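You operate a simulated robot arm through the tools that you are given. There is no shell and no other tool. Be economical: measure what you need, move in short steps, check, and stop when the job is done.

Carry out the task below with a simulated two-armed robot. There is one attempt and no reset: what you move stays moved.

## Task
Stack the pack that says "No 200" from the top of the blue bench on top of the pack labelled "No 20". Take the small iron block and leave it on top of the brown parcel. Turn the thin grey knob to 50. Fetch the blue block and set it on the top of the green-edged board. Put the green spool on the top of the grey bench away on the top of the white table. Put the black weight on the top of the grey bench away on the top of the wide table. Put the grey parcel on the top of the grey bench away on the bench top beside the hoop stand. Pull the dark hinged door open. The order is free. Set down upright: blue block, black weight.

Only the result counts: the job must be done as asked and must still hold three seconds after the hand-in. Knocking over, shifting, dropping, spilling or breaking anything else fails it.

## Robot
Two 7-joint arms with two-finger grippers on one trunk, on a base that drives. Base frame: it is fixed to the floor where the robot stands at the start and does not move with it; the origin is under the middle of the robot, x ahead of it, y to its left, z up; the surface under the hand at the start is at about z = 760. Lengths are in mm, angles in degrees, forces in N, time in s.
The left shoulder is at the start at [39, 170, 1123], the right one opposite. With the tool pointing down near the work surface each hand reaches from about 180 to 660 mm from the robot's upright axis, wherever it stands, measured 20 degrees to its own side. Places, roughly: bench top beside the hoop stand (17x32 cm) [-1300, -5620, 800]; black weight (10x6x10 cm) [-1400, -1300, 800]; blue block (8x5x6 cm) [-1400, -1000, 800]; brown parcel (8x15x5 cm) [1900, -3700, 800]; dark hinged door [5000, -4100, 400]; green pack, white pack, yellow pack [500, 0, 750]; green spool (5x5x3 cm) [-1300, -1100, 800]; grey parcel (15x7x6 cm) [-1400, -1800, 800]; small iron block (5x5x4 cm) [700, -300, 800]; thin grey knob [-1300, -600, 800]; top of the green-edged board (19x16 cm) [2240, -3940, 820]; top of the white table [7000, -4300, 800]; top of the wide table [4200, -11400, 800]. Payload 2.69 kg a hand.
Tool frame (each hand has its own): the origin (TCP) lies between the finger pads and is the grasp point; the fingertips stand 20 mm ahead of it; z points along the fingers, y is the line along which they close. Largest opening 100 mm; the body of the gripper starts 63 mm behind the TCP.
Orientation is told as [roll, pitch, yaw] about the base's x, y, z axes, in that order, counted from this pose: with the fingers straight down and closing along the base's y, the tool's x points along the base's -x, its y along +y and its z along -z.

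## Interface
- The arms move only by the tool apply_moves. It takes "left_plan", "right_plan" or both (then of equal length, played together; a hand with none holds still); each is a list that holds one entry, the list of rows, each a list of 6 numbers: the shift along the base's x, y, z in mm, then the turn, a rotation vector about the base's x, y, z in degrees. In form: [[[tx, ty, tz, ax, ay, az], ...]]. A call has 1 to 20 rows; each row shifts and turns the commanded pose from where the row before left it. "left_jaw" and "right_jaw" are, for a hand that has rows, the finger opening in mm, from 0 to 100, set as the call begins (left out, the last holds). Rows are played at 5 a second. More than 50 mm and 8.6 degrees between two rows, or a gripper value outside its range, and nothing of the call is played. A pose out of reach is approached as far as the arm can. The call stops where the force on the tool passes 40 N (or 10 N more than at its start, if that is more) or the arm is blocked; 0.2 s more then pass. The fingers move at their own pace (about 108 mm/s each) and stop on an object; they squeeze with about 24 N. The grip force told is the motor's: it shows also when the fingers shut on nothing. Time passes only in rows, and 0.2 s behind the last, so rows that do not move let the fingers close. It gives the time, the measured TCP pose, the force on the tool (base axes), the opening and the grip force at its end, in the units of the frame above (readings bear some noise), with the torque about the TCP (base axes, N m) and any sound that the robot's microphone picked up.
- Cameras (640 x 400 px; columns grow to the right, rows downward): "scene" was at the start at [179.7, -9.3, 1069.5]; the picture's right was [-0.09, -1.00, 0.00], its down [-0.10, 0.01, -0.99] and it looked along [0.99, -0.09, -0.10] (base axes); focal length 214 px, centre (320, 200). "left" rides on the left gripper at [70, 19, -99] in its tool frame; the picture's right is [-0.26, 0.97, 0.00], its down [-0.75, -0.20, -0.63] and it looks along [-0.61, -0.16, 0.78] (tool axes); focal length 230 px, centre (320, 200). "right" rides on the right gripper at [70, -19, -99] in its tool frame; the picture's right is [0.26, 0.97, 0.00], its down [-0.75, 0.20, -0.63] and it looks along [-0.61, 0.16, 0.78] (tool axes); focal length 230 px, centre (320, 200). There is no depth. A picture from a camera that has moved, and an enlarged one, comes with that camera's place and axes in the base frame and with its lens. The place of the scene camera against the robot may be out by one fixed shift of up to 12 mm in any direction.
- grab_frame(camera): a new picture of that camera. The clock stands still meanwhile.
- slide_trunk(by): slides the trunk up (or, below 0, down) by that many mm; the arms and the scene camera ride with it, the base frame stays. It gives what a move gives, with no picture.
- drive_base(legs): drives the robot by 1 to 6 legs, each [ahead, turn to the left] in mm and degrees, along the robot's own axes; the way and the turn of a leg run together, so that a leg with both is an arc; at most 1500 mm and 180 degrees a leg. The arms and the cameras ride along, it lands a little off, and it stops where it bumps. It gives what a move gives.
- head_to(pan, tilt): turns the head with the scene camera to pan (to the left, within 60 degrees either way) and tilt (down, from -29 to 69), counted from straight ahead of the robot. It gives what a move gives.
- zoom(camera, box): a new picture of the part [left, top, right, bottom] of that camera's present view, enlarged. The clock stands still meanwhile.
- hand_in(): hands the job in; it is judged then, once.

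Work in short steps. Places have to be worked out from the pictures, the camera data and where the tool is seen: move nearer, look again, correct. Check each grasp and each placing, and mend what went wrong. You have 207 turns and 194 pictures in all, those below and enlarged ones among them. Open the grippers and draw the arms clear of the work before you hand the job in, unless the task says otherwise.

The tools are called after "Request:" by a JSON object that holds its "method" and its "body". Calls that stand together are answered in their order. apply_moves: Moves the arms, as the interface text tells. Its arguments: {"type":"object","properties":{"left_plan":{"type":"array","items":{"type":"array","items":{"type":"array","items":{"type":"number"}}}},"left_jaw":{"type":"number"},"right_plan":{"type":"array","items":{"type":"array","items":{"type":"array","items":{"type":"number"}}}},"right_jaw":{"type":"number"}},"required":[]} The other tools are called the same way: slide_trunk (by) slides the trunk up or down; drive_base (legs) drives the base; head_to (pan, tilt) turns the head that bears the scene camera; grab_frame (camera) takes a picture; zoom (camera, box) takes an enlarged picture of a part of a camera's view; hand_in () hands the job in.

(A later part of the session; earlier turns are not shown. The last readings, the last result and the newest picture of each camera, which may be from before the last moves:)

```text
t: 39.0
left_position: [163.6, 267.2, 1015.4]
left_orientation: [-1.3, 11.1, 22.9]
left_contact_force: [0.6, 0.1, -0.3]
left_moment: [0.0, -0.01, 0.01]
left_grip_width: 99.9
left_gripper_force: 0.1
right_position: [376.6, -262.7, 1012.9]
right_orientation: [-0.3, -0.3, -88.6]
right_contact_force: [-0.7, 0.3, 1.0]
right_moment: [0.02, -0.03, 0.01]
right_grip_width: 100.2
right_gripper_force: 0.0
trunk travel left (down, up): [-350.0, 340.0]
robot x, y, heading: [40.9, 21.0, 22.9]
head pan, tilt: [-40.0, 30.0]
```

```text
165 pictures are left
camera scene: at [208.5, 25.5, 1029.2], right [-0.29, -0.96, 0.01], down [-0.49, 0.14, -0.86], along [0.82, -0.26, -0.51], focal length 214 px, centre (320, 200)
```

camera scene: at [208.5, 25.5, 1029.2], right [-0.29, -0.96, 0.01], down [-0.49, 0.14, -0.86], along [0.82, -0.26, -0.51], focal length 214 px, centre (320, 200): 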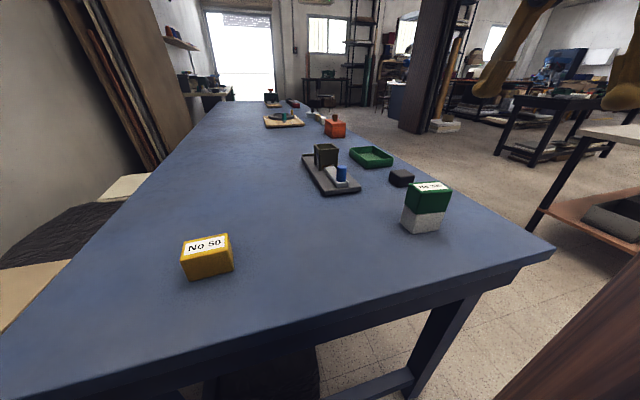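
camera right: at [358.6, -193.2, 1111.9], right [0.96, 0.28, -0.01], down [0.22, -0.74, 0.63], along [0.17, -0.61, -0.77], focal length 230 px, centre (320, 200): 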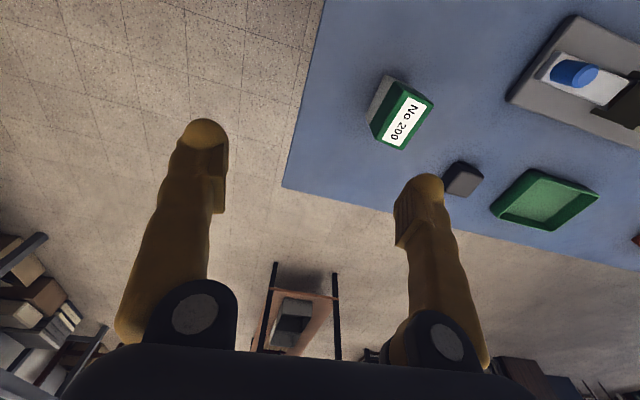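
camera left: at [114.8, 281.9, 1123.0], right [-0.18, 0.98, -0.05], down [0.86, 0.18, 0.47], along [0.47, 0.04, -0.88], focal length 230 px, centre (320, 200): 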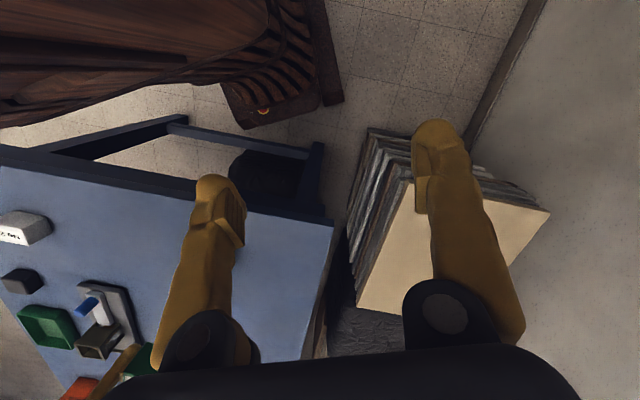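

Right of the table is free floor. I back off 250 mm, then try turning right.

Request:
{"method": "drive_base", "body": {"legs": [[-250, 0], [0, -60]]}}

Request:
{"method": "head_to", "body": {"pan": 0, "tilt": 20}}

Request:
{"method": "grab_frame", "body": {"camera": "scene"}}

```text
t: 43.5
left_position: [86.9, -53.5, 1019.3]
left_orientation: [-0.1, 11.2, -37.0]
left_contact_force: [0.8, 0.2, -0.6]
left_moment: [-0.01, -0.02, 0.02]
left_grip_width: 99.9
left_gripper_force: 0.0
right_position: [-259.8, -512.1, 1012.9]
right_orientation: [-0.4, -0.3, -147.8]
right_contact_force: [0.3, -0.7, -0.3]
right_moment: [-0.02, 0.05, 0.02]
right_grip_width: 99.8
right_gripper_force: 0.1
trunk travel left (down, up): [-350.0, 340.0]
robot x, y, heading: [-186.8, -77.5, -36.1]
head pan, tilt: [-40.0, 30.0]
```

```text
t: 44.6
left_position: [80.7, -56.4, 1021.8]
left_orientation: [-1.3, 11.1, -35.9]
left_contact_force: [0.7, 0.1, -0.5]
left_moment: [0.01, -0.03, 0.0]
left_grip_width: 100.0
left_gripper_force: 0.0
right_position: [-269.7, -509.4, 1018.3]
right_orientation: [1.3, -0.4, -147.6]
right_contact_force: [0.4, -0.3, 0.4]
right_moment: [0.01, 0.03, -0.01]
right_grip_width: 99.7
right_gripper_force: 0.0
trunk travel left (down, up): [-350.0, 340.0]
robot x, y, heading: [-185.4, -78.4, -36.2]
head pan, tilt: [0.0, 20.0]
```

```text
164 pictures are left
camera scene: at [-41.5, -184.0, 1044.8], right [-0.59, -0.81, 0.0], down [-0.29, 0.21, -0.93], along [0.75, -0.55, -0.36], focal length 214 px, centre (320, 200)
```

scene: 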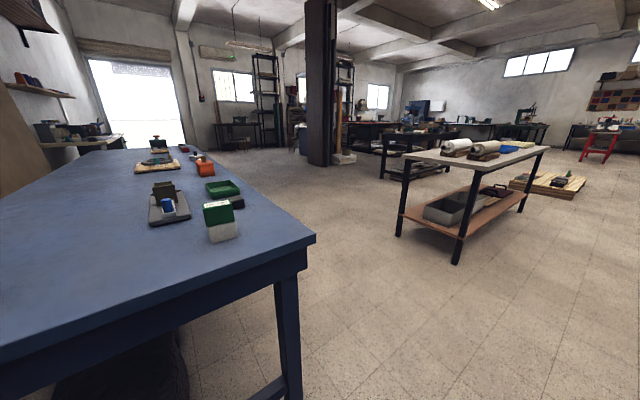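

Turning works here. I drive around the table's right corner to stand beside the iron block, facing the table.

Request:
{"method": "drive_base", "body": {"legs": [[0, -41], [843, 0], [0, 77], [660, 0], [0, 90]]}}

Request:
{"method": "head_to", "body": {"pan": 0, "tilt": 40}}

Request:
{"method": "grab_frame", "body": {"camera": "scene"}}

```text
t: 61.5
left_position: [500.9, -693.9, 1026.8]
left_orientation: [0.0, 11.5, 89.4]
left_contact_force: [-0.1, -0.2, -0.7]
left_moment: [-0.02, 0.01, -0.05]
left_grip_width: 100.0
left_gripper_force: 0.0
right_position: [1076.1, -707.9, 1017.9]
right_orientation: [-0.2, 0.4, -21.6]
right_contact_force: [0.3, 0.9, 1.0]
right_moment: [0.02, 0.0, 0.02]
right_grip_width: 99.8
right_gripper_force: 0.0
trunk travel left (down, up): [-350.0, 340.0]
robot x, y, heading: [682.3, -897.8, 90.2]
head pan, tilt: [0.0, 20.0]
```

```text
t: 62.4
left_position: [507.3, -696.1, 1029.0]
left_orientation: [-1.3, 11.6, 90.5]
left_contact_force: [-1.1, -0.3, 0.6]
left_moment: [0.0, 0.0, -0.01]
left_grip_width: 100.1
left_gripper_force: 0.0
right_position: [1083.9, -717.3, 1024.1]
right_orientation: [1.0, -0.6, -21.1]
right_contact_force: [-0.5, -0.4, -0.8]
right_moment: [-0.03, 0.0, -0.03]
right_grip_width: 99.8
right_gripper_force: 0.0
trunk travel left (down, up): [-350.0, 340.0]
robot x, y, heading: [677.4, -893.5, 89.9]
head pan, tilt: [0.0, 40.0]
```

```text
163 pictures are left
camera scene: at [680.4, -724.7, 1013.6], right [1.0, 0.0, 0.0], down [0.0, -0.66, -0.76], along [0.0, 0.76, -0.66], focal length 214 px, centre (320, 200)
```

scene: 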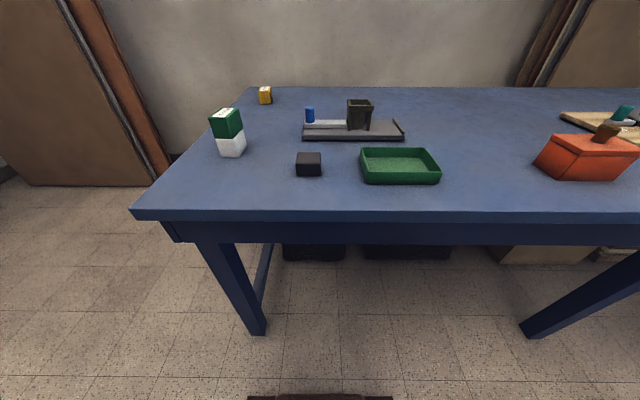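

Iron block at about (659, -347). I bring the left hand (yaw ≈ 90°, closing along x) above it while levelling it.

Request:
{"method": "apply_moves", "body": {"left_plan": [[[4, 8, -2, 0.4, 0, 0], [7, 15, -5, 0.8, 0.1, 0], [10, 22, -8, 0.8, 0.1, 0], [10, 23, -8, 0.8, 0.1, 0], [10, 23, -8, 0.8, 0.1, 0], [10, 23, -8, 0.8, 0.1, 0], [10, 23, -8, 0.8, 0.1, 0], [10, 23, -8, 0.8, 0.1, 0], [10, 23, -8, 0.8, 0.1, 0], [10, 23, -8, 0.8, 0.1, 0], [10, 23, -8, 0.8, 0.1, 0], [10, 23, -8, 0.8, 0.1, 0], [10, 23, -8, 0.8, 0.1, 0], [10, 23, -8, 0.8, 0.1, 0], [10, 23, -8, 0.4, 0, 0], [8, 19, -8, 0, 0, 0], [3, 10, -8, 0, 0, 0], [0, 0, -4, 0, 0, 0]]], "left_jaw": 100}}

Request:
{"method": "grab_frame", "body": {"camera": "left"}}

```text
t: 66.2
left_position: [651.4, -352.2, 898.6]
left_orientation: [1.2, -0.6, 90.1]
left_contact_force: [0.5, -0.7, -0.3]
left_moment: [-0.01, -0.03, -0.02]
left_grip_width: 100.0
left_gripper_force: 0.1
left hand out of reach, approached as far as the arm can: row 1
right_position: [1084.4, -717.1, 1023.5]
right_orientation: [1.0, -0.6, -21.1]
right_contact_force: [0.7, -0.2, 0.5]
right_moment: [-0.01, 0.02, 0.03]
right_grip_width: 100.0
right_gripper_force: 0.0
trunk travel left (down, up): [-350.0, 340.0]
robot x, y, heading: [683.1, -898.5, 90.2]
head pan, tilt: [0.0, 40.0]
```

```text
162 pictures are left
camera left: at [634.2, -424.8, 998.8], right [-0.97, 0.26, 0.02], down [0.21, 0.74, 0.63], along [0.15, 0.62, -0.77], focal length 230 px, centre (320, 200)
```

left: 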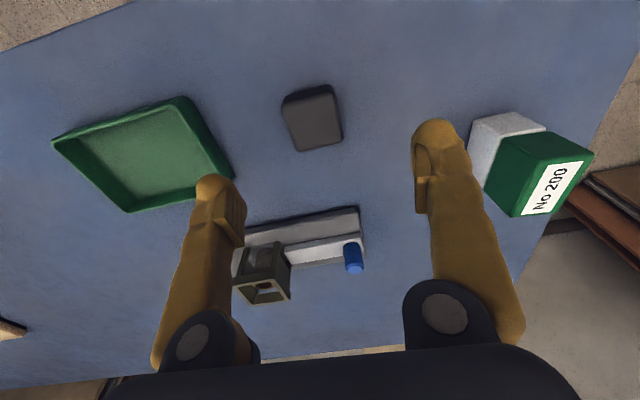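

Iron block centre ≈ (655, -349), yawed about 5°. Descend to z ≈ 784.

Request:
{"method": "apply_moves", "body": {"left_plan": [[[1, 1, -10, -0.5, -0.5, 1.5], [1, 1, -18, -0.3, -0.5, 2], [1, 1, -20, 0, 0, 1.5], [1, 0, -20, 0, 0, 0], [0, 0, -20, 0, 0, 0], [0, 0, -15, 0, 0, 0], [0, 0, -8, 0, 0, 0], [0, 0, -3, 0, 0, 0]]]}}

Request:
{"method": "grab_frame", "body": {"camera": "left"}}

```text
t: 68.0
left_position: [654.4, -346.4, 784.1]
left_orientation: [0.4, 0.2, 95.1]
left_contact_force: [-0.8, -0.2, 0.0]
left_moment: [0.07, 0.0, 0.0]
left_grip_width: 100.2
left_gripper_force: 0.0
right_position: [1084.3, -717.8, 1024.0]
right_orientation: [1.1, -0.5, -21.2]
right_contact_force: [-0.4, -0.6, -0.3]
right_moment: [-0.02, 0.0, -0.04]
right_grip_width: 100.0
right_gripper_force: 0.1
trunk travel left (down, up): [-350.0, 340.0]
robot x, y, heading: [682.8, -896.1, 90.1]
head pan, tilt: [0.0, 40.0]
```

```text
161 pictures are left
camera left: at [642.4, -419.4, 884.4], right [-0.98, 0.17, 0.01], down [0.14, 0.77, 0.63], along [0.1, 0.62, -0.78], focal length 230 px, centre (320, 200)
```

left: 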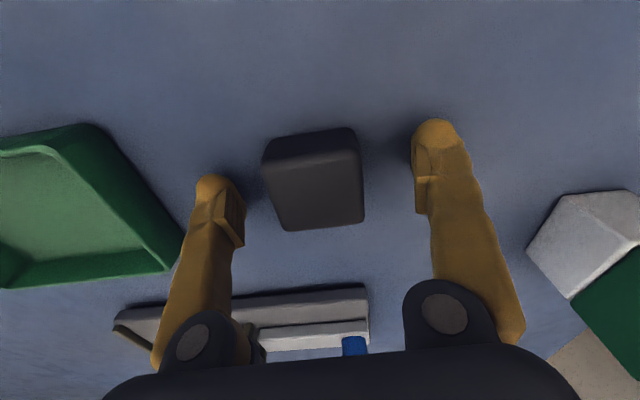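

Block sits a few mm nearer; shift -6 in y and close.

Request:
{"method": "apply_moves", "body": {"left_plan": [[[0, -3, 0, 0, 0, 0], [0, -3, 0, 0, 0, 0], [0, 0, 0, 0, 0, 0]]]}}

Request:
{"method": "apply_moves", "body": {"left_plan": [[[0, 0, 0, 0, 0, 0], [0, 0, 0, 0, 0, 0], [0, 0, 0, 0, 0, 0], [0, 0, 0, 0, 0, 0]]], "left_jaw": 0}}

Request:
{"method": "apply_moves", "body": {"left_plan": [[[0, 0, 8, 0, 0, 0], [0, 0, 15, 0, 0, 0], [0, -5, 20, 0, 0, 0], [0, -10, 25, 0, 0, 0], [0, -20, 25, 0, 0, 0], [0, -25, 25, 0, 0, 0], [0, -25, 25, 0, 0, 0], [0, -25, 20, 0, 0, 0], [0, -25, 10, 0, 0, 0], [0, -10, 0, 0, 0, 0]]]}}

Request:
{"method": "grab_frame", "body": {"camera": "left"}}

```text
t: 68.8
left_position: [651.1, -354.6, 784.8]
left_orientation: [0.5, 0.5, 95.4]
left_contact_force: [0.2, 0.5, 0.3]
left_moment: [-0.05, -0.02, -0.01]
left_grip_width: 100.2
left_gripper_force: 0.1
right_position: [1084.6, -717.8, 1024.8]
right_orientation: [0.9, -0.5, -21.2]
right_contact_force: [-0.5, 0.3, 0.6]
right_moment: [-0.01, 0.04, 0.01]
right_grip_width: 99.9
right_gripper_force: 0.0
trunk travel left (down, up): [-350.0, 340.0]
robot x, y, heading: [676.3, -897.1, 90.4]
head pan, tilt: [0.0, 40.0]
```

```text
t: 69.8
left_position: [652.0, -353.2, 784.9]
left_orientation: [0.3, 0.3, 95.2]
left_contact_force: [-0.8, 1.1, -0.8]
left_moment: [-0.05, 0.0, -0.02]
left_grip_width: 49.6
left_gripper_force: 24.3
right_position: [1084.3, -716.1, 1023.7]
right_orientation: [1.0, -0.6, -21.2]
right_contact_force: [-0.1, -0.4, 0.6]
right_moment: [0.01, 0.05, -0.03]
right_grip_width: 99.9
right_gripper_force: 0.1
trunk travel left (down, up): [-350.0, 340.0]
robot x, y, heading: [680.9, -894.3, 90.0]
head pan, tilt: [0.0, 40.0]
```

```text
t: 71.3
left_position: [642.7, -498.7, 809.5]
left_orientation: [1.1, 15.3, 97.6]
left_contact_force: [0.8, -1.1, -4.7]
left_moment: [0.02, 0.0, -0.05]
left_grip_width: 49.1
left_gripper_force: 24.0
right_position: [1095.5, -730.6, 1027.3]
right_orientation: [1.2, -2.3, -20.7]
right_contact_force: [-0.9, -0.3, 0.0]
right_moment: [0.08, 0.02, 0.01]
right_grip_width: 99.8
right_gripper_force: 0.1
trunk travel left (down, up): [-350.0, 340.0]
robot x, y, heading: [677.5, -896.4, 90.1]
head pan, tilt: [0.0, 40.0]
stopped in row 7 (left hand): the arm was blocked; the commanded pose is now the measured one
```

```text
160 pictures are left
camera left: at [630.0, -543.5, 923.9], right [-0.99, 0.12, -0.05], down [0.09, 0.91, 0.4], along [0.1, 0.4, -0.91], focal length 230 px, centre (320, 200)
```

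left: 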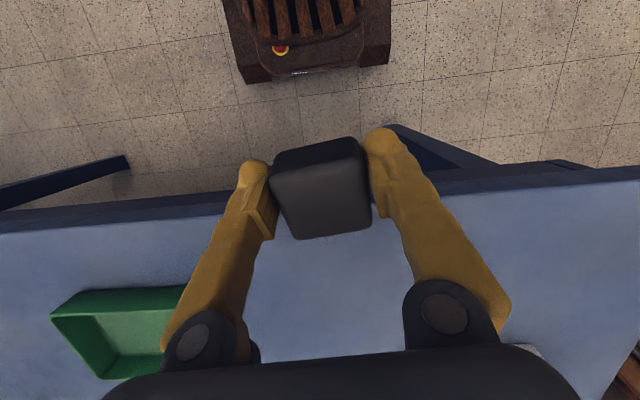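

The block is held, but that motion was too fast and the arm lagged. I raise slowly and level the hand.

Request:
{"method": "apply_moves", "body": {"left_plan": [[[0, 0, 0, 0, 0, 0], [0, 0, 6, 0.5, 0, 0], [0, 0, 10, 1, 0, 0], [0, 0, 12, 1, 0, 0], [0, 0, 14, 1, 0, 0], [0, 0, 14, 1, 0, 0], [0, 0, 14, 1, 0, 0], [0, 0, 14, 1, 0, 0], [0, 0, 14, 1, 0, 0], [0, 0, 14, 1, 0, 0], [0, 0, 10, 0, 0, 0], [0, 0, 5, 0, 0, 0]]]}}

Request:
{"method": "grab_frame", "body": {"camera": "scene"}}

```text
t: 73.9
left_position: [648.3, -496.6, 939.5]
left_orientation: [0.4, 6.3, 96.3]
left_contact_force: [0.1, -0.7, -5.3]
left_moment: [-0.04, 0.02, 0.01]
left_grip_width: 49.2
left_gripper_force: 23.8
right_position: [1094.4, -728.8, 1028.3]
right_orientation: [1.1, -2.2, -20.7]
right_contact_force: [-0.3, 0.2, -0.1]
right_moment: [0.0, -0.04, 0.04]
right_grip_width: 100.1
right_gripper_force: 0.0
trunk travel left (down, up): [-350.0, 340.0]
robot x, y, heading: [685.4, -898.1, 89.9]
head pan, tilt: [0.0, 40.0]
```

```text
159 pictures are left
camera scene: at [680.5, -724.9, 1013.5], right [1.0, 0.0, 0.0], down [0.0, -0.66, -0.75], along [0.0, 0.75, -0.66], focal length 214 px, centre (320, 200)
```

scene: 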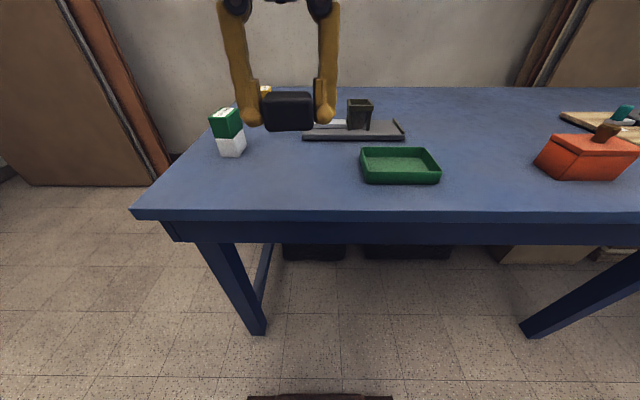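

All fine. I turn to heading 180 to look toward the grey bench.

Request:
{"method": "drive_base", "body": {"legs": [[-100, 0], [0, 90]]}}

Request:
{"method": "head_to", "body": {"pan": 0, "tilt": 12}}

Request:
{"method": "grab_frame", "body": {"camera": "scene"}}

```text
t: 78.9
left_position: [281.4, -1024.2, 938.5]
left_orientation: [0.3, 6.3, -174.9]
left_contact_force: [0.0, -0.2, -5.0]
left_moment: [0.02, -0.02, 0.01]
left_grip_width: 49.4
left_gripper_force: 24.1
right_position: [518.2, -585.0, 1032.1]
right_orientation: [0.5, 0.5, 67.6]
right_contact_force: [0.6, -0.5, 0.4]
right_moment: [0.01, -0.02, -0.01]
right_grip_width: 100.0
right_gripper_force: 0.0
trunk travel left (down, up): [-350.0, 340.0]
robot x, y, heading: [678.8, -994.8, 178.8]
head pan, tilt: [0.0, 40.0]
```

```text
t: 79.8
left_position: [295.7, -1023.8, 944.9]
left_orientation: [0.4, 5.4, -174.9]
left_contact_force: [-0.1, 0.6, -6.1]
left_moment: [-0.01, -0.03, 0.01]
left_grip_width: 49.3
left_gripper_force: 24.0
right_position: [531.9, -579.2, 1034.8]
right_orientation: [0.2, -0.7, 67.9]
right_contact_force: [-0.1, 0.3, -0.7]
right_moment: [-0.01, -0.02, -0.01]
right_grip_width: 100.1
right_gripper_force: 0.0
trunk travel left (down, up): [-350.0, 340.0]
robot x, y, heading: [679.4, -991.5, 178.9]
head pan, tilt: [0.0, 12.0]
```

```text
158 pictures are left
camera scene: at [499.4, -989.8, 1057.7], right [0.02, 1.0, 0.0], down [0.23, 0.0, -0.97], along [-0.97, 0.02, -0.23], focal length 214 px, centre (320, 200)
```

scene: 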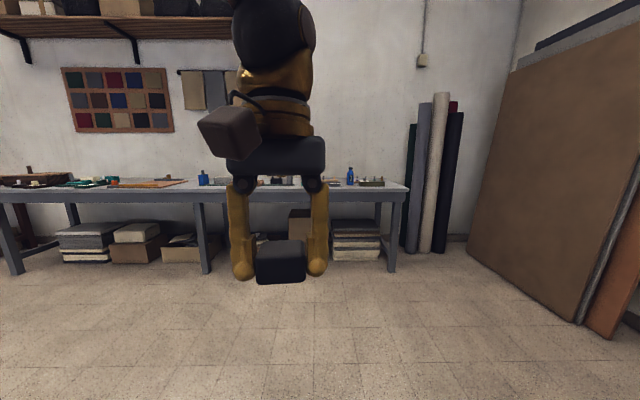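

Floor is clear; bench edge is near x ≈ -1180. Drive ahead 1370 mm toward it.

Request:
{"method": "drive_base", "body": {"legs": [[1370, 1]]}}

Request:
{"method": "head_to", "body": {"pan": 0, "tilt": 30}}

Request:
{"method": "grab_frame", "body": {"camera": "scene"}}

```text
t: 86.8
left_position: [-1101.8, -1023.8, 944.4]
left_orientation: [0.3, 5.3, -173.4]
left_contact_force: [-0.7, 0.6, -5.3]
left_moment: [0.02, -0.07, -0.01]
left_grip_width: 49.3
left_gripper_force: 24.3
right_position: [-875.1, -571.4, 1033.4]
right_orientation: [0.1, -0.8, 69.3]
right_contact_force: [-0.3, 0.3, -0.3]
right_moment: [-0.01, -0.02, 0.04]
right_grip_width: 100.3
right_gripper_force: 0.0
trunk travel left (down, up): [-350.0, 340.0]
robot x, y, heading: [-715.5, -984.4, -179.9]
head pan, tilt: [0.0, 12.0]
```

```text
t: 87.6
left_position: [-1087.0, -1024.4, 950.7]
left_orientation: [0.3, 4.6, -173.4]
left_contact_force: [-0.8, 0.3, -5.9]
left_moment: [0.01, -0.05, 0.0]
left_grip_width: 49.2
left_gripper_force: 23.7
right_position: [-862.0, -561.2, 1038.6]
right_orientation: [-0.1, -2.3, 69.7]
right_contact_force: [-0.4, -0.4, 0.5]
right_moment: [-0.03, -0.03, 0.02]
right_grip_width: 99.8
right_gripper_force: 0.1
trunk travel left (down, up): [-350.0, 340.0]
robot x, y, heading: [-715.3, -980.1, -179.8]
head pan, tilt: [0.0, 30.0]
```

```text
157 pictures are left
camera scene: at [-895.2, -983.0, 1028.7], right [0.0, 1.0, 0.0], down [0.51, 0.0, -0.86], along [-0.86, 0.0, -0.51], focal length 214 px, centre (320, 200)
```

scene: 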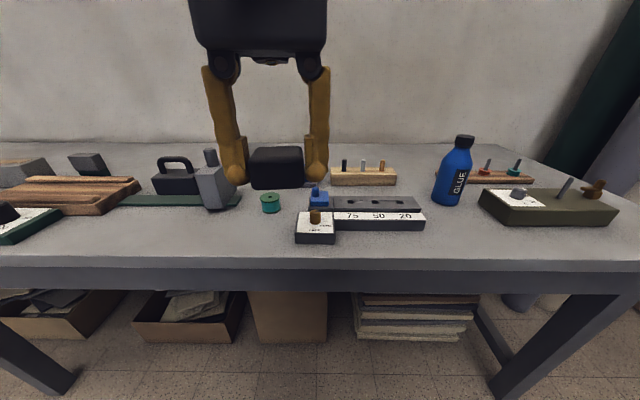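

Good view. Zoom on the items.

Request:
{"method": "zoom", "body": {"camera": "scene", "box": [250, 140, 440, 260]}}

Request:
{"method": "zoom", "body": {"camera": "scene", "box": [460, 130, 640, 250]}}

Request:
{"method": "zoom", "body": {"camera": "scene", "box": [0, 130, 250, 260]}}

```text
3.33 times, centred on (345, 200) of scene
camera zoom: at [-895.2, -983.0, 1028.7], right [0.0, 1.0, 0.0], down [0.51, 0.0, -0.86], along [-0.86, 0.0, -0.51], focal length 715 px, centre (237, 200)
```

zoom: 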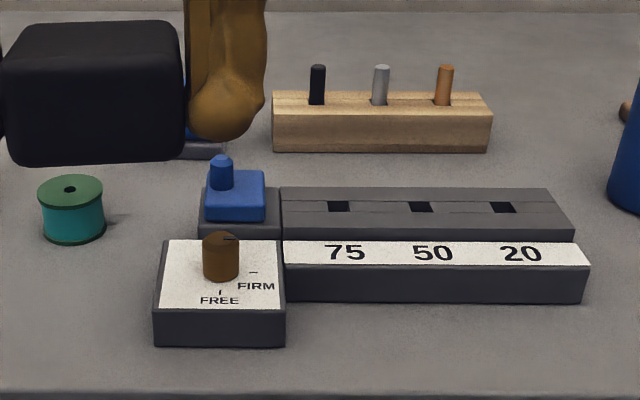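

```text
3.33 times, centred on (550, 190) of scene
camera zoom: at [-895.2, -983.0, 1028.7], right [0.0, 1.0, 0.0], down [0.51, 0.0, -0.86], along [-0.86, 0.0, -0.51], focal length 715 px, centre (-447, 233)
```

zoom: 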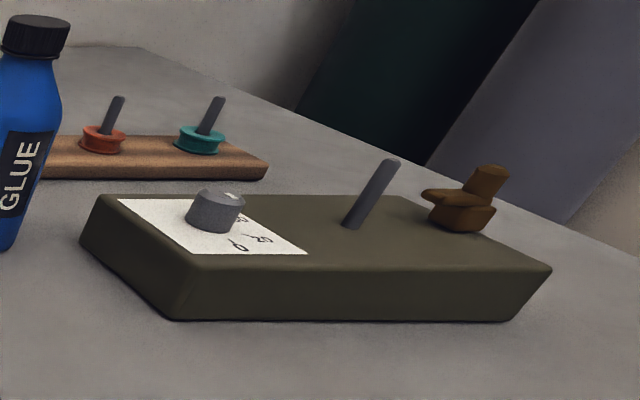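

```text
2.56 times, centred on (125, 195) of scene
camera zoom: at [-895.2, -983.0, 1028.7], right [0.0, 1.0, 0.0], down [0.51, 0.0, -0.86], along [-0.86, 0.0, -0.51], focal length 549 px, centre (819, 213)
```

zoom: 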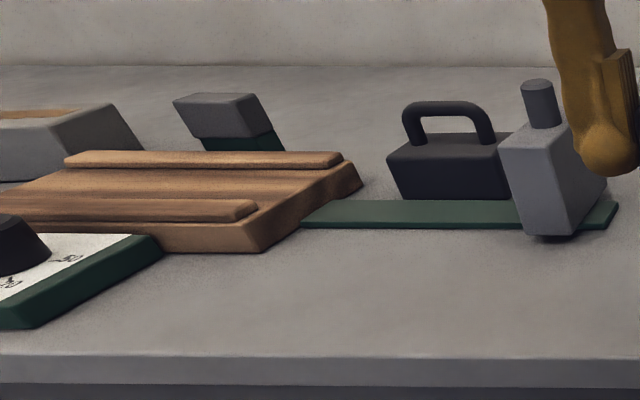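

The knob panel (olive box) is right. I shift the robot toward y ≈ -690 to face it.

Request:
{"method": "drive_base", "body": {"legs": [[-60, 0], [0, -90], [290, 0], [0, 90], [60, 0]]}}

Request:
{"method": "head_to", "body": {"pan": -10, "tilt": 38}}

Request:
{"method": "grab_frame", "body": {"camera": "scene"}}

```text
t: 98.4
left_position: [-1080.9, -726.9, 955.4]
left_orientation: [0.3, 3.8, -175.7]
left_contact_force: [1.3, -0.2, -5.5]
left_moment: [-0.02, -0.11, 0.02]
left_grip_width: 49.1
left_gripper_force: 23.9
right_position: [-841.5, -276.1, 1044.4]
right_orientation: [0.6, 0.5, 67.1]
right_contact_force: [-0.5, 0.2, -0.2]
right_moment: [0.0, -0.13, -0.01]
right_grip_width: 100.3
right_gripper_force: 0.0
trunk travel left (down, up): [-350.0, 340.0]
robot x, y, heading: [-721.8, -696.7, 178.1]
head pan, tilt: [0.0, 30.0]
```

```text
t: 99.2
left_position: [-1084.6, -727.1, 952.8]
left_orientation: [0.3, 4.1, -175.7]
left_contact_force: [1.1, 1.6, -5.0]
left_moment: [-0.01, -0.01, -0.01]
left_grip_width: 49.2
left_gripper_force: 23.7
right_position: [-845.7, -275.9, 1041.1]
right_orientation: [0.4, 0.5, 67.2]
right_contact_force: [0.6, 0.2, 0.0]
right_moment: [-0.03, 0.01, -0.02]
right_grip_width: 100.1
right_gripper_force: 0.0
trunk travel left (down, up): [-350.0, 340.0]
robot x, y, heading: [-717.7, -697.4, 177.6]
head pan, tilt: [-10.0, 38.0]
```

```text
153 pictures are left
camera scene: at [-886.0, -676.1, 1017.6], right [0.21, 0.98, 0.0], down [0.61, -0.13, -0.78], along [-0.76, 0.16, -0.62], focal length 214 px, centre (320, 200)
```

scene: 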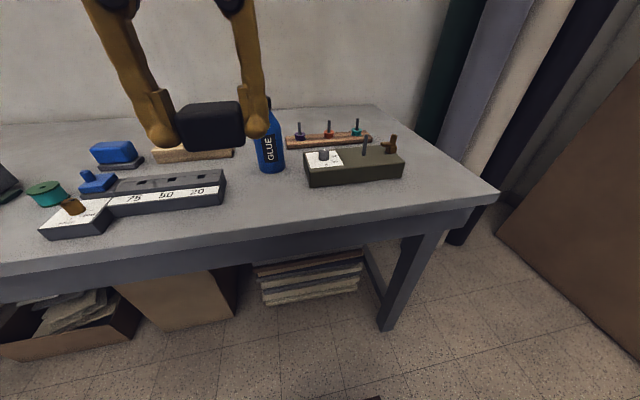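

Zoom on the knob panel.

Request:
{"method": "zoom", "body": {"camera": "scene", "box": [295, 125, 415, 195]}}

Request:
{"method": "zoom", "body": {"camera": "scene", "box": [30, 120, 240, 240]}}

```text
5.33 times, centred on (355, 160) of scene
camera zoom: at [-886.0, -676.1, 1017.6], right [0.21, 0.98, 0.0], down [0.61, -0.13, -0.78], along [-0.76, 0.16, -0.62], focal length 1144 px, centre (133, 413)
```

zoom: 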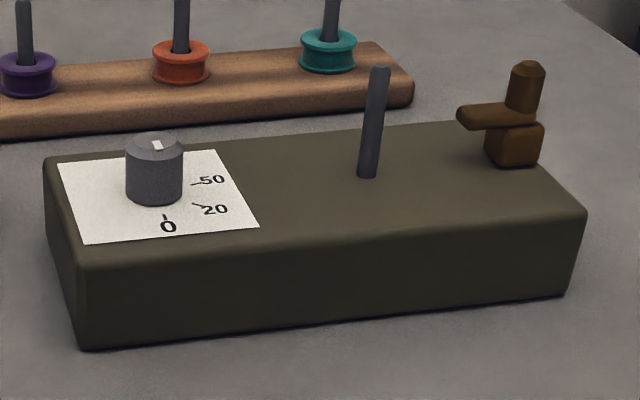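

```text
3.05 times, centred on (135, 180) of scene
camera zoom: at [-886.0, -676.1, 1017.6], right [0.21, 0.98, 0.0], down [0.61, -0.13, -0.78], along [-0.76, 0.16, -0.62], focal length 654 px, centre (884, 261)
```

zoom: 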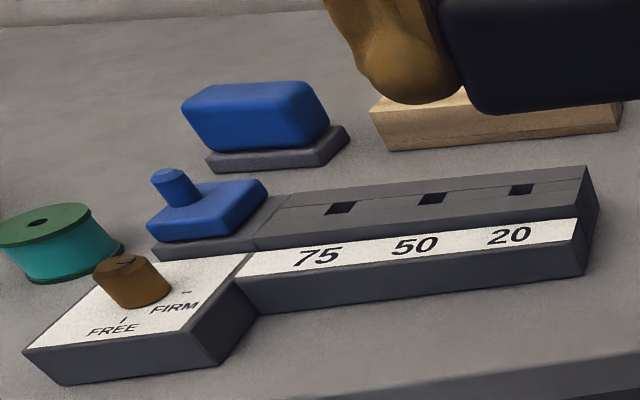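

I need a top view of the knob: move the right hand over with yaw ~178° and shift the left hand (iron block) leftwards out of the way.

Request:
{"method": "apply_moves", "body": {"right_plan": [[[-6, -6, 0, 0, 0, 5], [-12, -11, 0, 0, 0, 8], [-14, -13, 0, 0, 0, 8], [-14, -13, 0, 0, 0, 8], [-14, -13, 0, 0, 0, 8], [-14, -13, 0, 0, 0, 8], [-14, -13, 0, 0, 0, 8], [-14, -13, 0, 0, 0, 8], [-14, -13, 0, 0, 0, 8], [-14, -13, 0, 0, 0, 8], [-14, -13, 0, 0, 0, 8], [-14, -13, 0, 0, 0, 8], [-14, -13, 0, 0, 0, 8], [-14, -13, 0, 0, 0, 8], [-14, -13, 0, 0, 0, 5], [-14, -13, 0, 0, 0, 0], [-14, -13, 0, 0, 0, 0], [-14, -13, 0, 0, 0, 0]]], "left_plan": [[[0, -5, 0, 0, 0, 0], [0, -10, 0, 0, 0, 0], [0, -10, 0, 0, 0, 0], [0, -10, 0, 0, 0, 0], [0, -10, 0, 0, 0, 0], [0, -10, 0, 0, 0, 0], [0, -10, 0, 0, 0, 0], [0, -10, 0, 0, 0, 0], [0, -10, 0, 0, 0, 0], [0, -10, 0, 0, 0, 0], [0, -10, 0, 0, 0, 0], [0, -5, 0, 0, 0, 0], [0, 0, 0, 0, 0, 0], [0, 0, 0, 0, 0, 0], [0, 0, 0, 0, 0, 0], [0, 0, 0, 0, 0, 0], [0, 0, 0, 0, 0, 0], [0, 0, 0, 0, 0, 0]]]}}

Request:
{"method": "grab_frame", "body": {"camera": "right"}}

```text
t: 103.0
left_position: [-1087.1, -837.4, 951.4]
left_orientation: [0.3, 4.3, -175.7]
left_contact_force: [-1.0, 0.8, -5.6]
left_moment: [-0.01, -0.06, 0.01]
left_grip_width: 49.0
left_gripper_force: 24.5
right_position: [-1095.4, -495.1, 1042.2]
right_orientation: [0.3, 0.5, -178.9]
right_contact_force: [0.1, 0.3, -0.8]
right_moment: [-0.01, 0.0, 0.03]
right_grip_width: 100.0
right_gripper_force: 0.1
right hand out of reach, approached as far as the arm can: row 1, 8
trunk travel left (down, up): [-350.0, 340.0]
robot x, y, heading: [-722.6, -698.4, 177.8]
head pan, tilt: [-10.0, 38.0]
```

```text
150 pictures are left
camera right: at [-1025.8, -474.7, 1141.0], right [0.28, -0.96, 0.01], down [-0.75, -0.21, 0.62], along [-0.6, -0.18, -0.78], focal length 230 px, centre (320, 200)
```

right: 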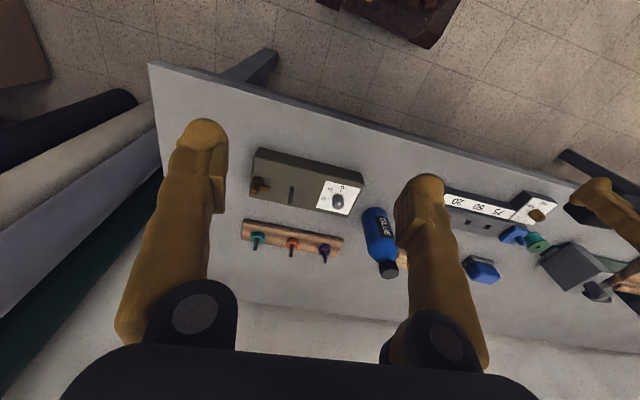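

Zoom on the dial from above.

Request:
{"method": "zoom", "body": {"camera": "right", "box": [245, 140, 375, 220]}}

```text
4.92 times, centred on (310, 180) of right
camera zoom: at [-1025.8, -474.7, 1141.0], right [0.28, -0.96, 0.01], down [-0.75, -0.21, 0.62], along [-0.6, -0.18, -0.78], focal length 1133 px, centre (369, 298)
```

zoom: 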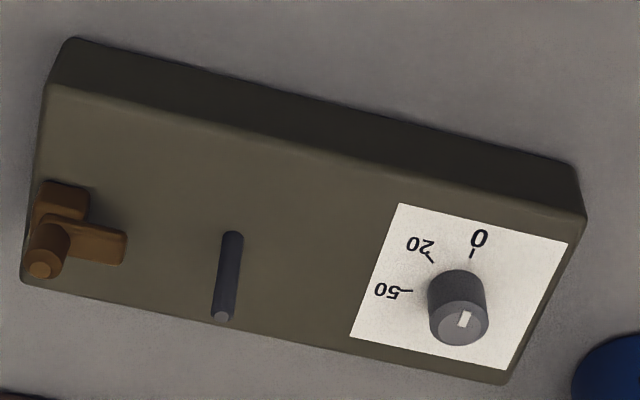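

Dial: pointer at 0, with 0/20/50 ticks counter-clockwise; panel top z≈800, dial centre ≈ (-1278, -585). I move the right hand above it with yaw ≈ 133° (leaving room to turn +100°) and look closely.

Request:
{"method": "apply_moves", "body": {"right_plan": [[[-8, -4, -4, 0, 0, -3], [-14, -7, -8, 0, 0, -4], [-15, -7, -9, 0, 0, -4], [-15, -7, -9, 0, 0, -4], [-15, -7, -9, 0, 0, -4], [-15, -7, -9, 0, 0, -4], [-15, -7, -9, 0, 0, -4], [-15, -7, -9, 0, 0, -4], [-15, -8, -9, 0, 0, -4], [-15, -8, -9, 0, 0, -4], [-15, -8, -9, 0, 0, -4], [-14, -8, -9, 0, 0, -4], [-8, -5, -4, 0, 0, -1], [0, 0, 0, 0, 0, 0]]], "right_jaw": 64}}

Request:
{"method": "grab_frame", "body": {"camera": "right"}}

Request:
{"method": "zoom", "body": {"camera": "scene", "box": [260, 90, 420, 200]}}

```text
t: 106.0
left_position: [-1085.8, -837.2, 951.6]
left_orientation: [0.2, 4.3, -175.7]
left_contact_force: [0.1, 0.8, -5.8]
left_moment: [-0.01, -0.06, 0.03]
left_grip_width: 49.1
left_gripper_force: 24.2
right_position: [-1277.7, -572.2, 937.4]
right_orientation: [1.3, 1.4, 131.1]
right_contact_force: [0.1, 0.0, 0.3]
right_moment: [0.0, -0.02, 0.01]
right_grip_width: 64.0
right_gripper_force: 0.1
trunk travel left (down, up): [-350.0, 340.0]
robot x, y, heading: [-719.9, -694.1, 178.0]
head pan, tilt: [-10.0, 38.0]
```

```text
148 pictures are left
camera right: at [-1217.7, -609.8, 1037.8], right [-0.56, -0.83, 0.03], down [-0.64, 0.45, 0.62], along [-0.52, 0.33, -0.79], focal length 230 px, centre (320, 200)
```

right: 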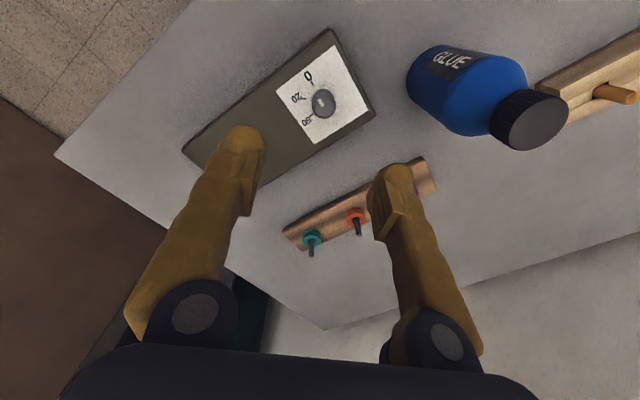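

```text
3.64 times, centred on (340, 145) of scene
camera zoom: at [-892.6, -676.2, 1016.5], right [0.21, 0.98, 0.0], down [0.62, -0.13, -0.78], along [-0.76, 0.16, -0.63], focal length 780 px, centre (247, 400)
```

zoom: 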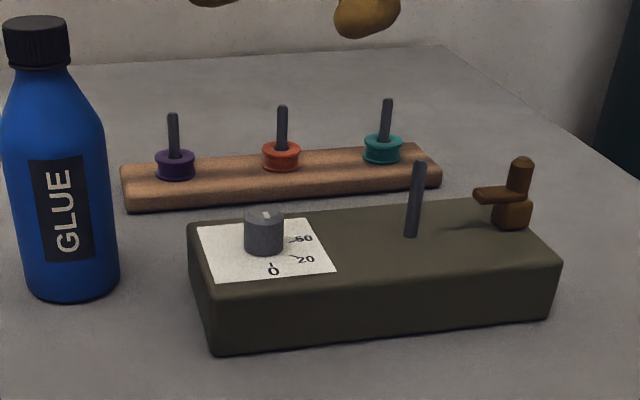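

Request:
{"method": "zoom", "body": {"camera": "right", "box": [260, 40, 390, 150]}}

```text
3.64 times, centred on (325, 95) of right
camera zoom: at [-1217.7, -609.8, 1037.8], right [-0.56, -0.83, 0.03], down [-0.64, 0.45, 0.62], along [-0.52, 0.33, -0.79], focal length 837 px, centre (302, 582)
```

zoom: 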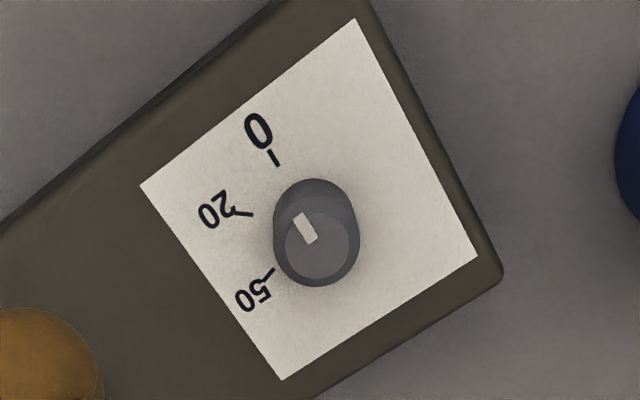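

Pointer is at 0, and 50 lies ≈ 103° counter-clockwise. Centre ≈ (-1276, -583). Descend onto the knob.

Request:
{"method": "apply_moves", "body": {"right_plan": [[[0, -3, -8, 0, 0, 0], [0, -3, -14, 0, 0, 0], [1, -3, -16, 0, 0, 0], [1, -2, -16, 0, 0, 0], [0, 0, -16, 0, 0, 0], [0, 0, -14, 0, 0, 0], [0, 0, -10, 0, 0, 0], [0, 0, -6, 0, 0, 0], [0, 0, 0, 0, 0, 0]]]}}

Request:
{"method": "grab_frame", "body": {"camera": "right"}}

Request:
{"method": "zoom", "body": {"camera": "scene", "box": [260, 90, 420, 200]}}

```text
t: 108.0
left_position: [-1086.6, -838.5, 951.7]
left_orientation: [0.3, 4.3, -175.7]
left_contact_force: [-0.3, 0.7, -5.8]
left_moment: [-0.01, -0.04, -0.01]
left_grip_width: 49.0
left_gripper_force: 24.1
right_position: [-1272.6, -595.1, 833.7]
right_orientation: [0.2, 0.4, 132.7]
right_contact_force: [0.8, -0.2, 0.3]
right_moment: [0.03, -0.01, 0.01]
right_grip_width: 64.0
right_gripper_force: 0.1
trunk travel left (down, up): [-350.0, 340.0]
robot x, y, heading: [-721.9, -697.4, 177.7]
head pan, tilt: [-10.0, 38.0]
```

```text
145 pictures are left
camera right: at [-1211.9, -631.7, 933.4], right [-0.53, -0.84, 0.01], down [-0.66, 0.42, 0.62], along [-0.53, 0.33, -0.78], focal length 230 px, centre (320, 200)
```

right: 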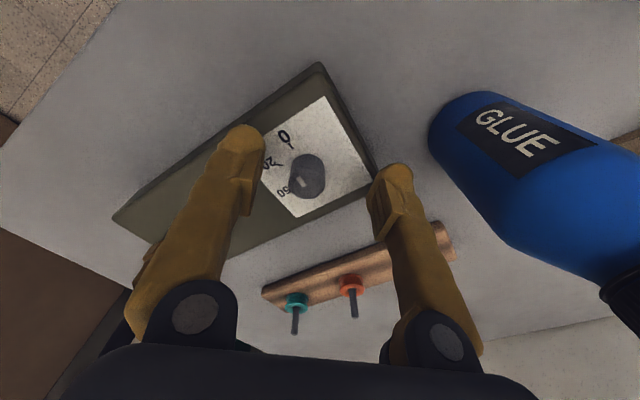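

```text
3.64 times, centred on (340, 145) of scene
camera zoom: at [-892.7, -676.3, 1016.5], right [0.21, 0.98, 0.0], down [0.62, -0.13, -0.78], along [-0.76, 0.16, -0.63], focal length 780 px, centre (247, 400)
```

zoom: 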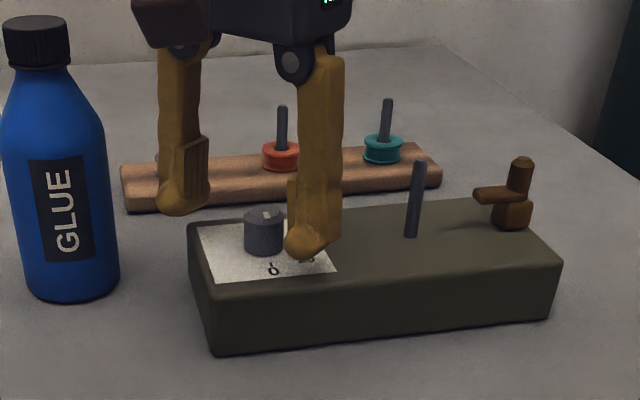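

The hand is ~10 mm too far in -y; correct, lower to 828 and close on the knob.

Request:
{"method": "apply_moves", "body": {"right_plan": [[[-1, 4, 0, 0, 0, 0], [-1, 4, -2, 0, 0, 0], [0, 2, -3, 0, 0, 0], [0, 0, 0, 0, 0, 0]]]}}

Request:
{"method": "grab_frame", "body": {"camera": "right"}}

```text
t: 109.0
left_position: [-1087.0, -838.3, 952.3]
left_orientation: [0.3, 4.3, -175.6]
left_contact_force: [0.7, 0.4, -5.7]
left_moment: [-0.02, -0.07, 0.01]
left_grip_width: 49.4
left_gripper_force: 24.1
right_position: [-1274.4, -587.3, 829.7]
right_orientation: [0.2, 0.4, 133.1]
right_contact_force: [-0.1, 0.2, -0.4]
right_moment: [0.0, -0.02, 0.01]
right_grip_width: 64.0
right_gripper_force: 0.1
trunk travel left (down, up): [-350.0, 340.0]
robot x, y, heading: [-722.3, -696.1, 177.9]
head pan, tilt: [-10.0, 38.0]
```

```text
143 pictures are left
camera right: at [-1213.5, -624.2, 928.4], right [-0.53, -0.85, 0.0], down [-0.66, 0.42, 0.63], along [-0.53, 0.33, -0.78], focal length 230 px, centre (320, 200)
```

right: 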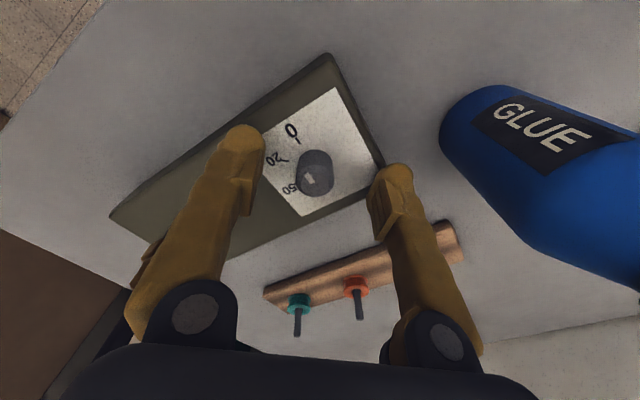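

Knob now centred between the fingers. Close on it.

Request:
{"method": "apply_moves", "body": {"right_plan": [[[0, 0, 0, 0, 0, 0], [0, 0, 0, 0, 0, 0], [0, 0, 0, 0, 0, 0]]], "right_jaw": 0}}

Request:
{"method": "grab_frame", "body": {"camera": "right"}}

```text
t: 109.8
left_position: [-1087.2, -837.6, 952.5]
left_orientation: [0.3, 4.3, -175.6]
left_contact_force: [0.4, -0.1, -5.2]
left_moment: [-0.04, -0.08, 0.02]
left_grip_width: 49.1
left_gripper_force: 24.1
right_position: [-1272.7, -585.6, 828.5]
right_orientation: [0.0, 0.5, 133.0]
right_contact_force: [11.2, 9.3, -5.5]
right_moment: [0.3, -0.01, -0.08]
right_grip_width: 20.8
right_gripper_force: 44.8
trunk travel left (down, up): [-350.0, 340.0]
robot x, y, heading: [-720.6, -693.8, 177.7]
head pan, tilt: [-10.0, 38.0]
```

```text
142 pictures are left
camera right: at [-1212.3, -622.8, 928.0], right [-0.53, -0.85, 0.0], down [-0.66, 0.42, 0.62], along [-0.53, 0.33, -0.78], focal length 230 px, centre (320, 200)
```

right: 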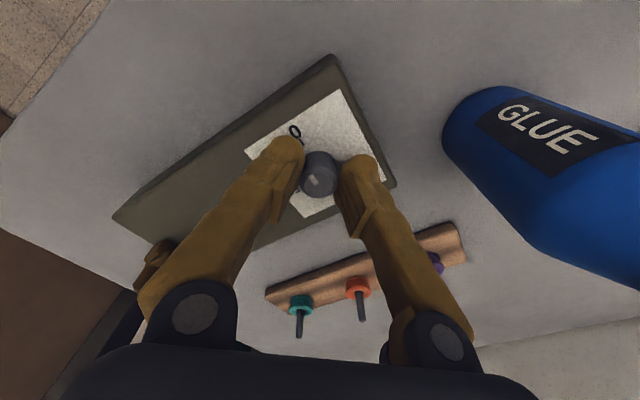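

Gripped. Relieve the side force slightly and turn 50° counter-clockwise first.

Request:
{"method": "apply_moves", "body": {"right_plan": [[[1.5, 1.2, 0, 0, 0, 2], [0, 0, 0, 0, 0, 5], [0, 0, 0, 0, 0, 6], [0, 0, 0, 0, 0, 6], [0, 0, 0, 0, 0, 6], [0, 0, 0, 0, 0, 6], [0, 0, 0, 0, 0, 6], [0, 0, 0, 0, 0, 6], [0, 0, 0, 0, 0, 5], [0, 0, 0, 0, 0, 2]]]}}

Request:
{"method": "grab_frame", "body": {"camera": "right"}}

```text
t: 112.0
left_position: [-1088.4, -836.8, 953.6]
left_orientation: [0.4, 4.3, -175.7]
left_contact_force: [1.1, -0.6, -4.8]
left_moment: [-0.02, -0.03, 0.02]
left_grip_width: 49.0
left_gripper_force: 23.7
right_position: [-1272.0, -582.8, 828.8]
right_orientation: [0.3, 0.5, -176.8]
right_contact_force: [5.5, 13.6, -13.2]
right_moment: [0.25, -0.98, -0.05]
right_grip_width: 20.7
right_gripper_force: 45.0
trunk travel left (down, up): [-350.0, 340.0]
robot x, y, heading: [-720.4, -699.2, 178.1]
head pan, tilt: [-10.0, 38.0]
```

```text
141 pictures are left
camera right: at [-1204.4, -560.0, 928.1], right [0.31, -0.95, 0.01], down [-0.74, -0.24, 0.62], along [-0.59, -0.2, -0.78], focal length 230 px, centre (320, 200)
```

right: 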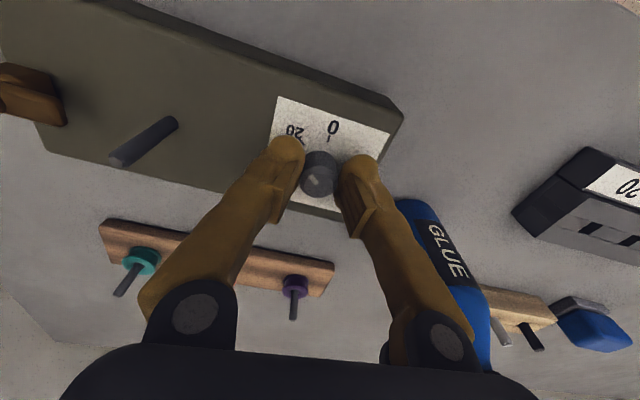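

Knob turns with the hand. Continue another 52°, easing the load a bit.

Request:
{"method": "apply_moves", "body": {"right_plan": [[[0.5, 1, -1, 0, 0, 3], [0, 0.5, 0, 0, 0, 6], [0, 0, 0, 0, 0, 6], [0, 0, 0, 0, 0, 6], [0, 0, 0, 0, 0, 6], [0, 0, 0, 0, 0, 6], [0, 0, 0, 0, 0, 6], [0, 0, 0, 0, 0, 6], [0, 0, 0, 0, 0, 5], [0, 0, 0, 0, 0, 2]]]}}

Request:
{"method": "grab_frame", "body": {"camera": "right"}}

```text
t: 114.2
left_position: [-1087.7, -836.0, 953.1]
left_orientation: [0.5, 4.2, -175.9]
left_contact_force: [0.2, -0.1, -6.5]
left_moment: [-0.02, -0.07, 0.03]
left_grip_width: 49.2
left_gripper_force: 23.7
right_position: [-1273.1, -581.9, 829.4]
right_orientation: [0.3, 0.4, -124.9]
right_contact_force: [-6.0, 19.0, 6.4]
right_moment: [0.49, -0.08, -0.04]
right_grip_width: 20.7
right_gripper_force: 44.8
trunk travel left (down, up): [-350.0, 340.0]
robot x, y, heading: [-719.7, -699.6, 177.6]
head pan, tilt: [-10.0, 38.0]
```

```text
140 pictures are left
camera right: at [-1249.4, -513.3, 928.0], right [0.94, -0.34, 0.01], down [-0.27, -0.73, 0.63], along [-0.21, -0.59, -0.78], focal length 230 px, centre (320, 200)
```

right: 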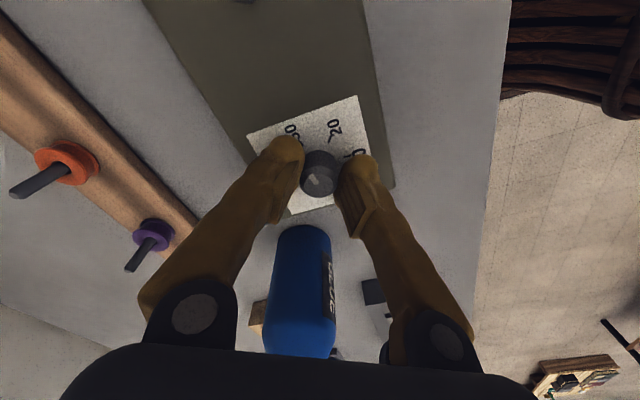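

Turned ≈102° in total. Zoom in to check the pointer before release.

Request:
{"method": "zoom", "body": {"camera": "right", "box": [240, 80, 390, 220]}}

Request:
{"method": "zoom", "body": {"camera": "scene", "box": [260, 90, 420, 200]}}

```text
2.86 times, centred on (315, 150) of right
camera zoom: at [-1249.4, -513.3, 928.0], right [0.94, -0.34, 0.01], down [-0.27, -0.73, 0.63], along [-0.21, -0.59, -0.78], focal length 657 px, centre (334, 343)
```

zoom: 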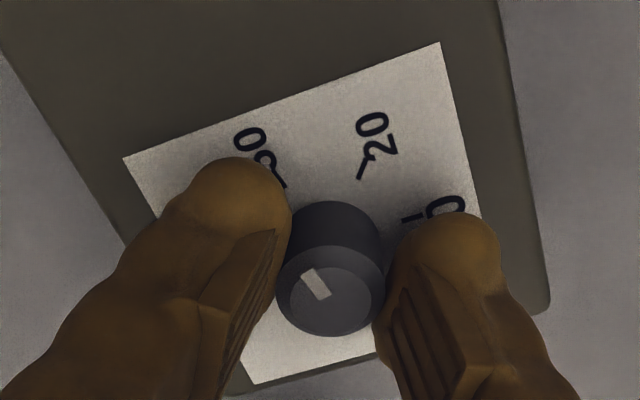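

```text
3.64 times, centred on (340, 145) of scene
camera zoom: at [-893.0, -674.7, 1016.5], right [0.21, 0.98, 0.0], down [0.62, -0.13, -0.78], along [-0.76, 0.16, -0.63], focal length 780 px, centre (247, 400)
```

zoom: 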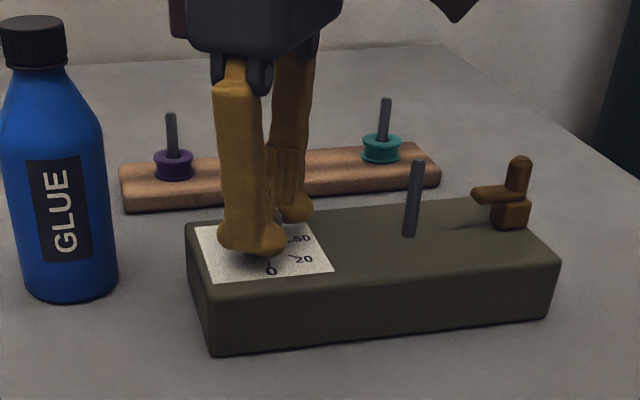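

Pointer direction ≈102°, same as the 50 tick. Release and rise, then check.

Request:
{"method": "apply_moves", "body": {"right_plan": [[[0, 0, 0, 0, 0, 0], [0, 0, 0, 0, 0, 0], [0, 0, 8, 0, 0, 0], [0, 0, 15, 0, 0, 0], [0, 0, 18, 0, 0, 0], [0, 0, 18, 0, 0, 0], [0, 0, 18, 0, 0, 0], [0, 0, 18, 0, 0, 0], [0, 0, 18, 0, 0, 0], [0, 0, 10, 0, 0, 0]]], "right_jaw": 60}}

Request:
{"method": "zoom", "body": {"camera": "right", "box": [260, 40, 390, 150]}}

Request:
{"method": "zoom", "body": {"camera": "scene", "box": [290, 120, 390, 190]}}

```text
t: 116.3
left_position: [-1086.4, -837.5, 952.3]
left_orientation: [0.2, 4.4, -175.6]
left_contact_force: [-0.6, 0.3, -5.7]
left_moment: [0.01, -0.07, 0.0]
left_grip_width: 49.1
left_gripper_force: 24.3
right_position: [-1272.5, -584.6, 952.1]
right_orientation: [0.4, 0.6, -124.9]
right_contact_force: [-0.3, -0.4, -0.4]
right_moment: [0.0, 0.01, 0.01]
right_grip_width: 60.1
right_gripper_force: 0.0
trunk travel left (down, up): [-350.0, 340.0]
robot x, y, heading: [-724.9, -694.3, 177.9]
head pan, tilt: [-10.0, 38.0]
```

```text
3.64 times, centred on (325, 95) of right
camera zoom: at [-1249.1, -516.7, 1050.9], right [0.94, -0.34, 0.01], down [-0.27, -0.73, 0.62], along [-0.21, -0.59, -0.78], focal length 837 px, centre (302, 582)
```

zoom: 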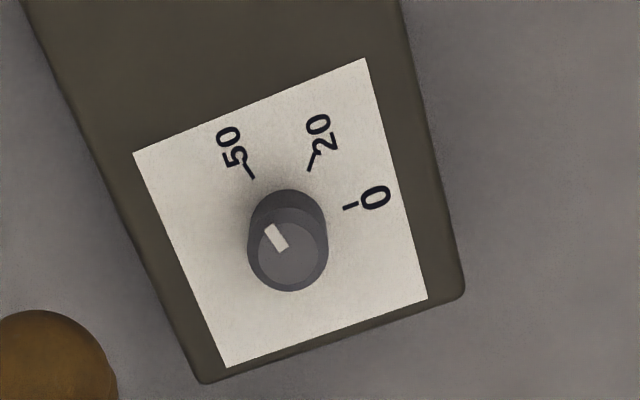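

```text
5.71 times, centred on (340, 155) of scene
camera zoom: at [-892.7, -676.3, 1016.5], right [0.21, 0.98, 0.0], down [0.62, -0.13, -0.78], along [-0.76, 0.16, -0.63], focal length 1226 px, centre (206, 457)
```

zoom: 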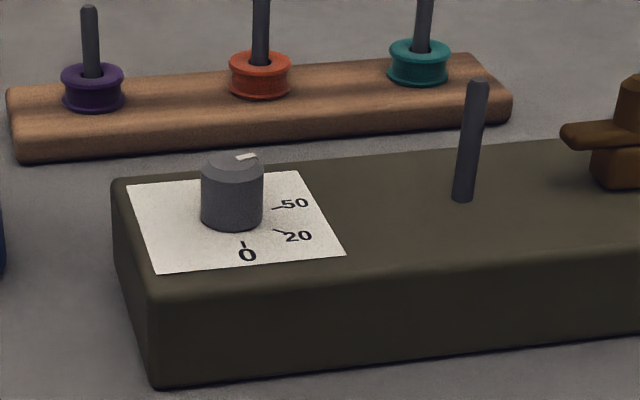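

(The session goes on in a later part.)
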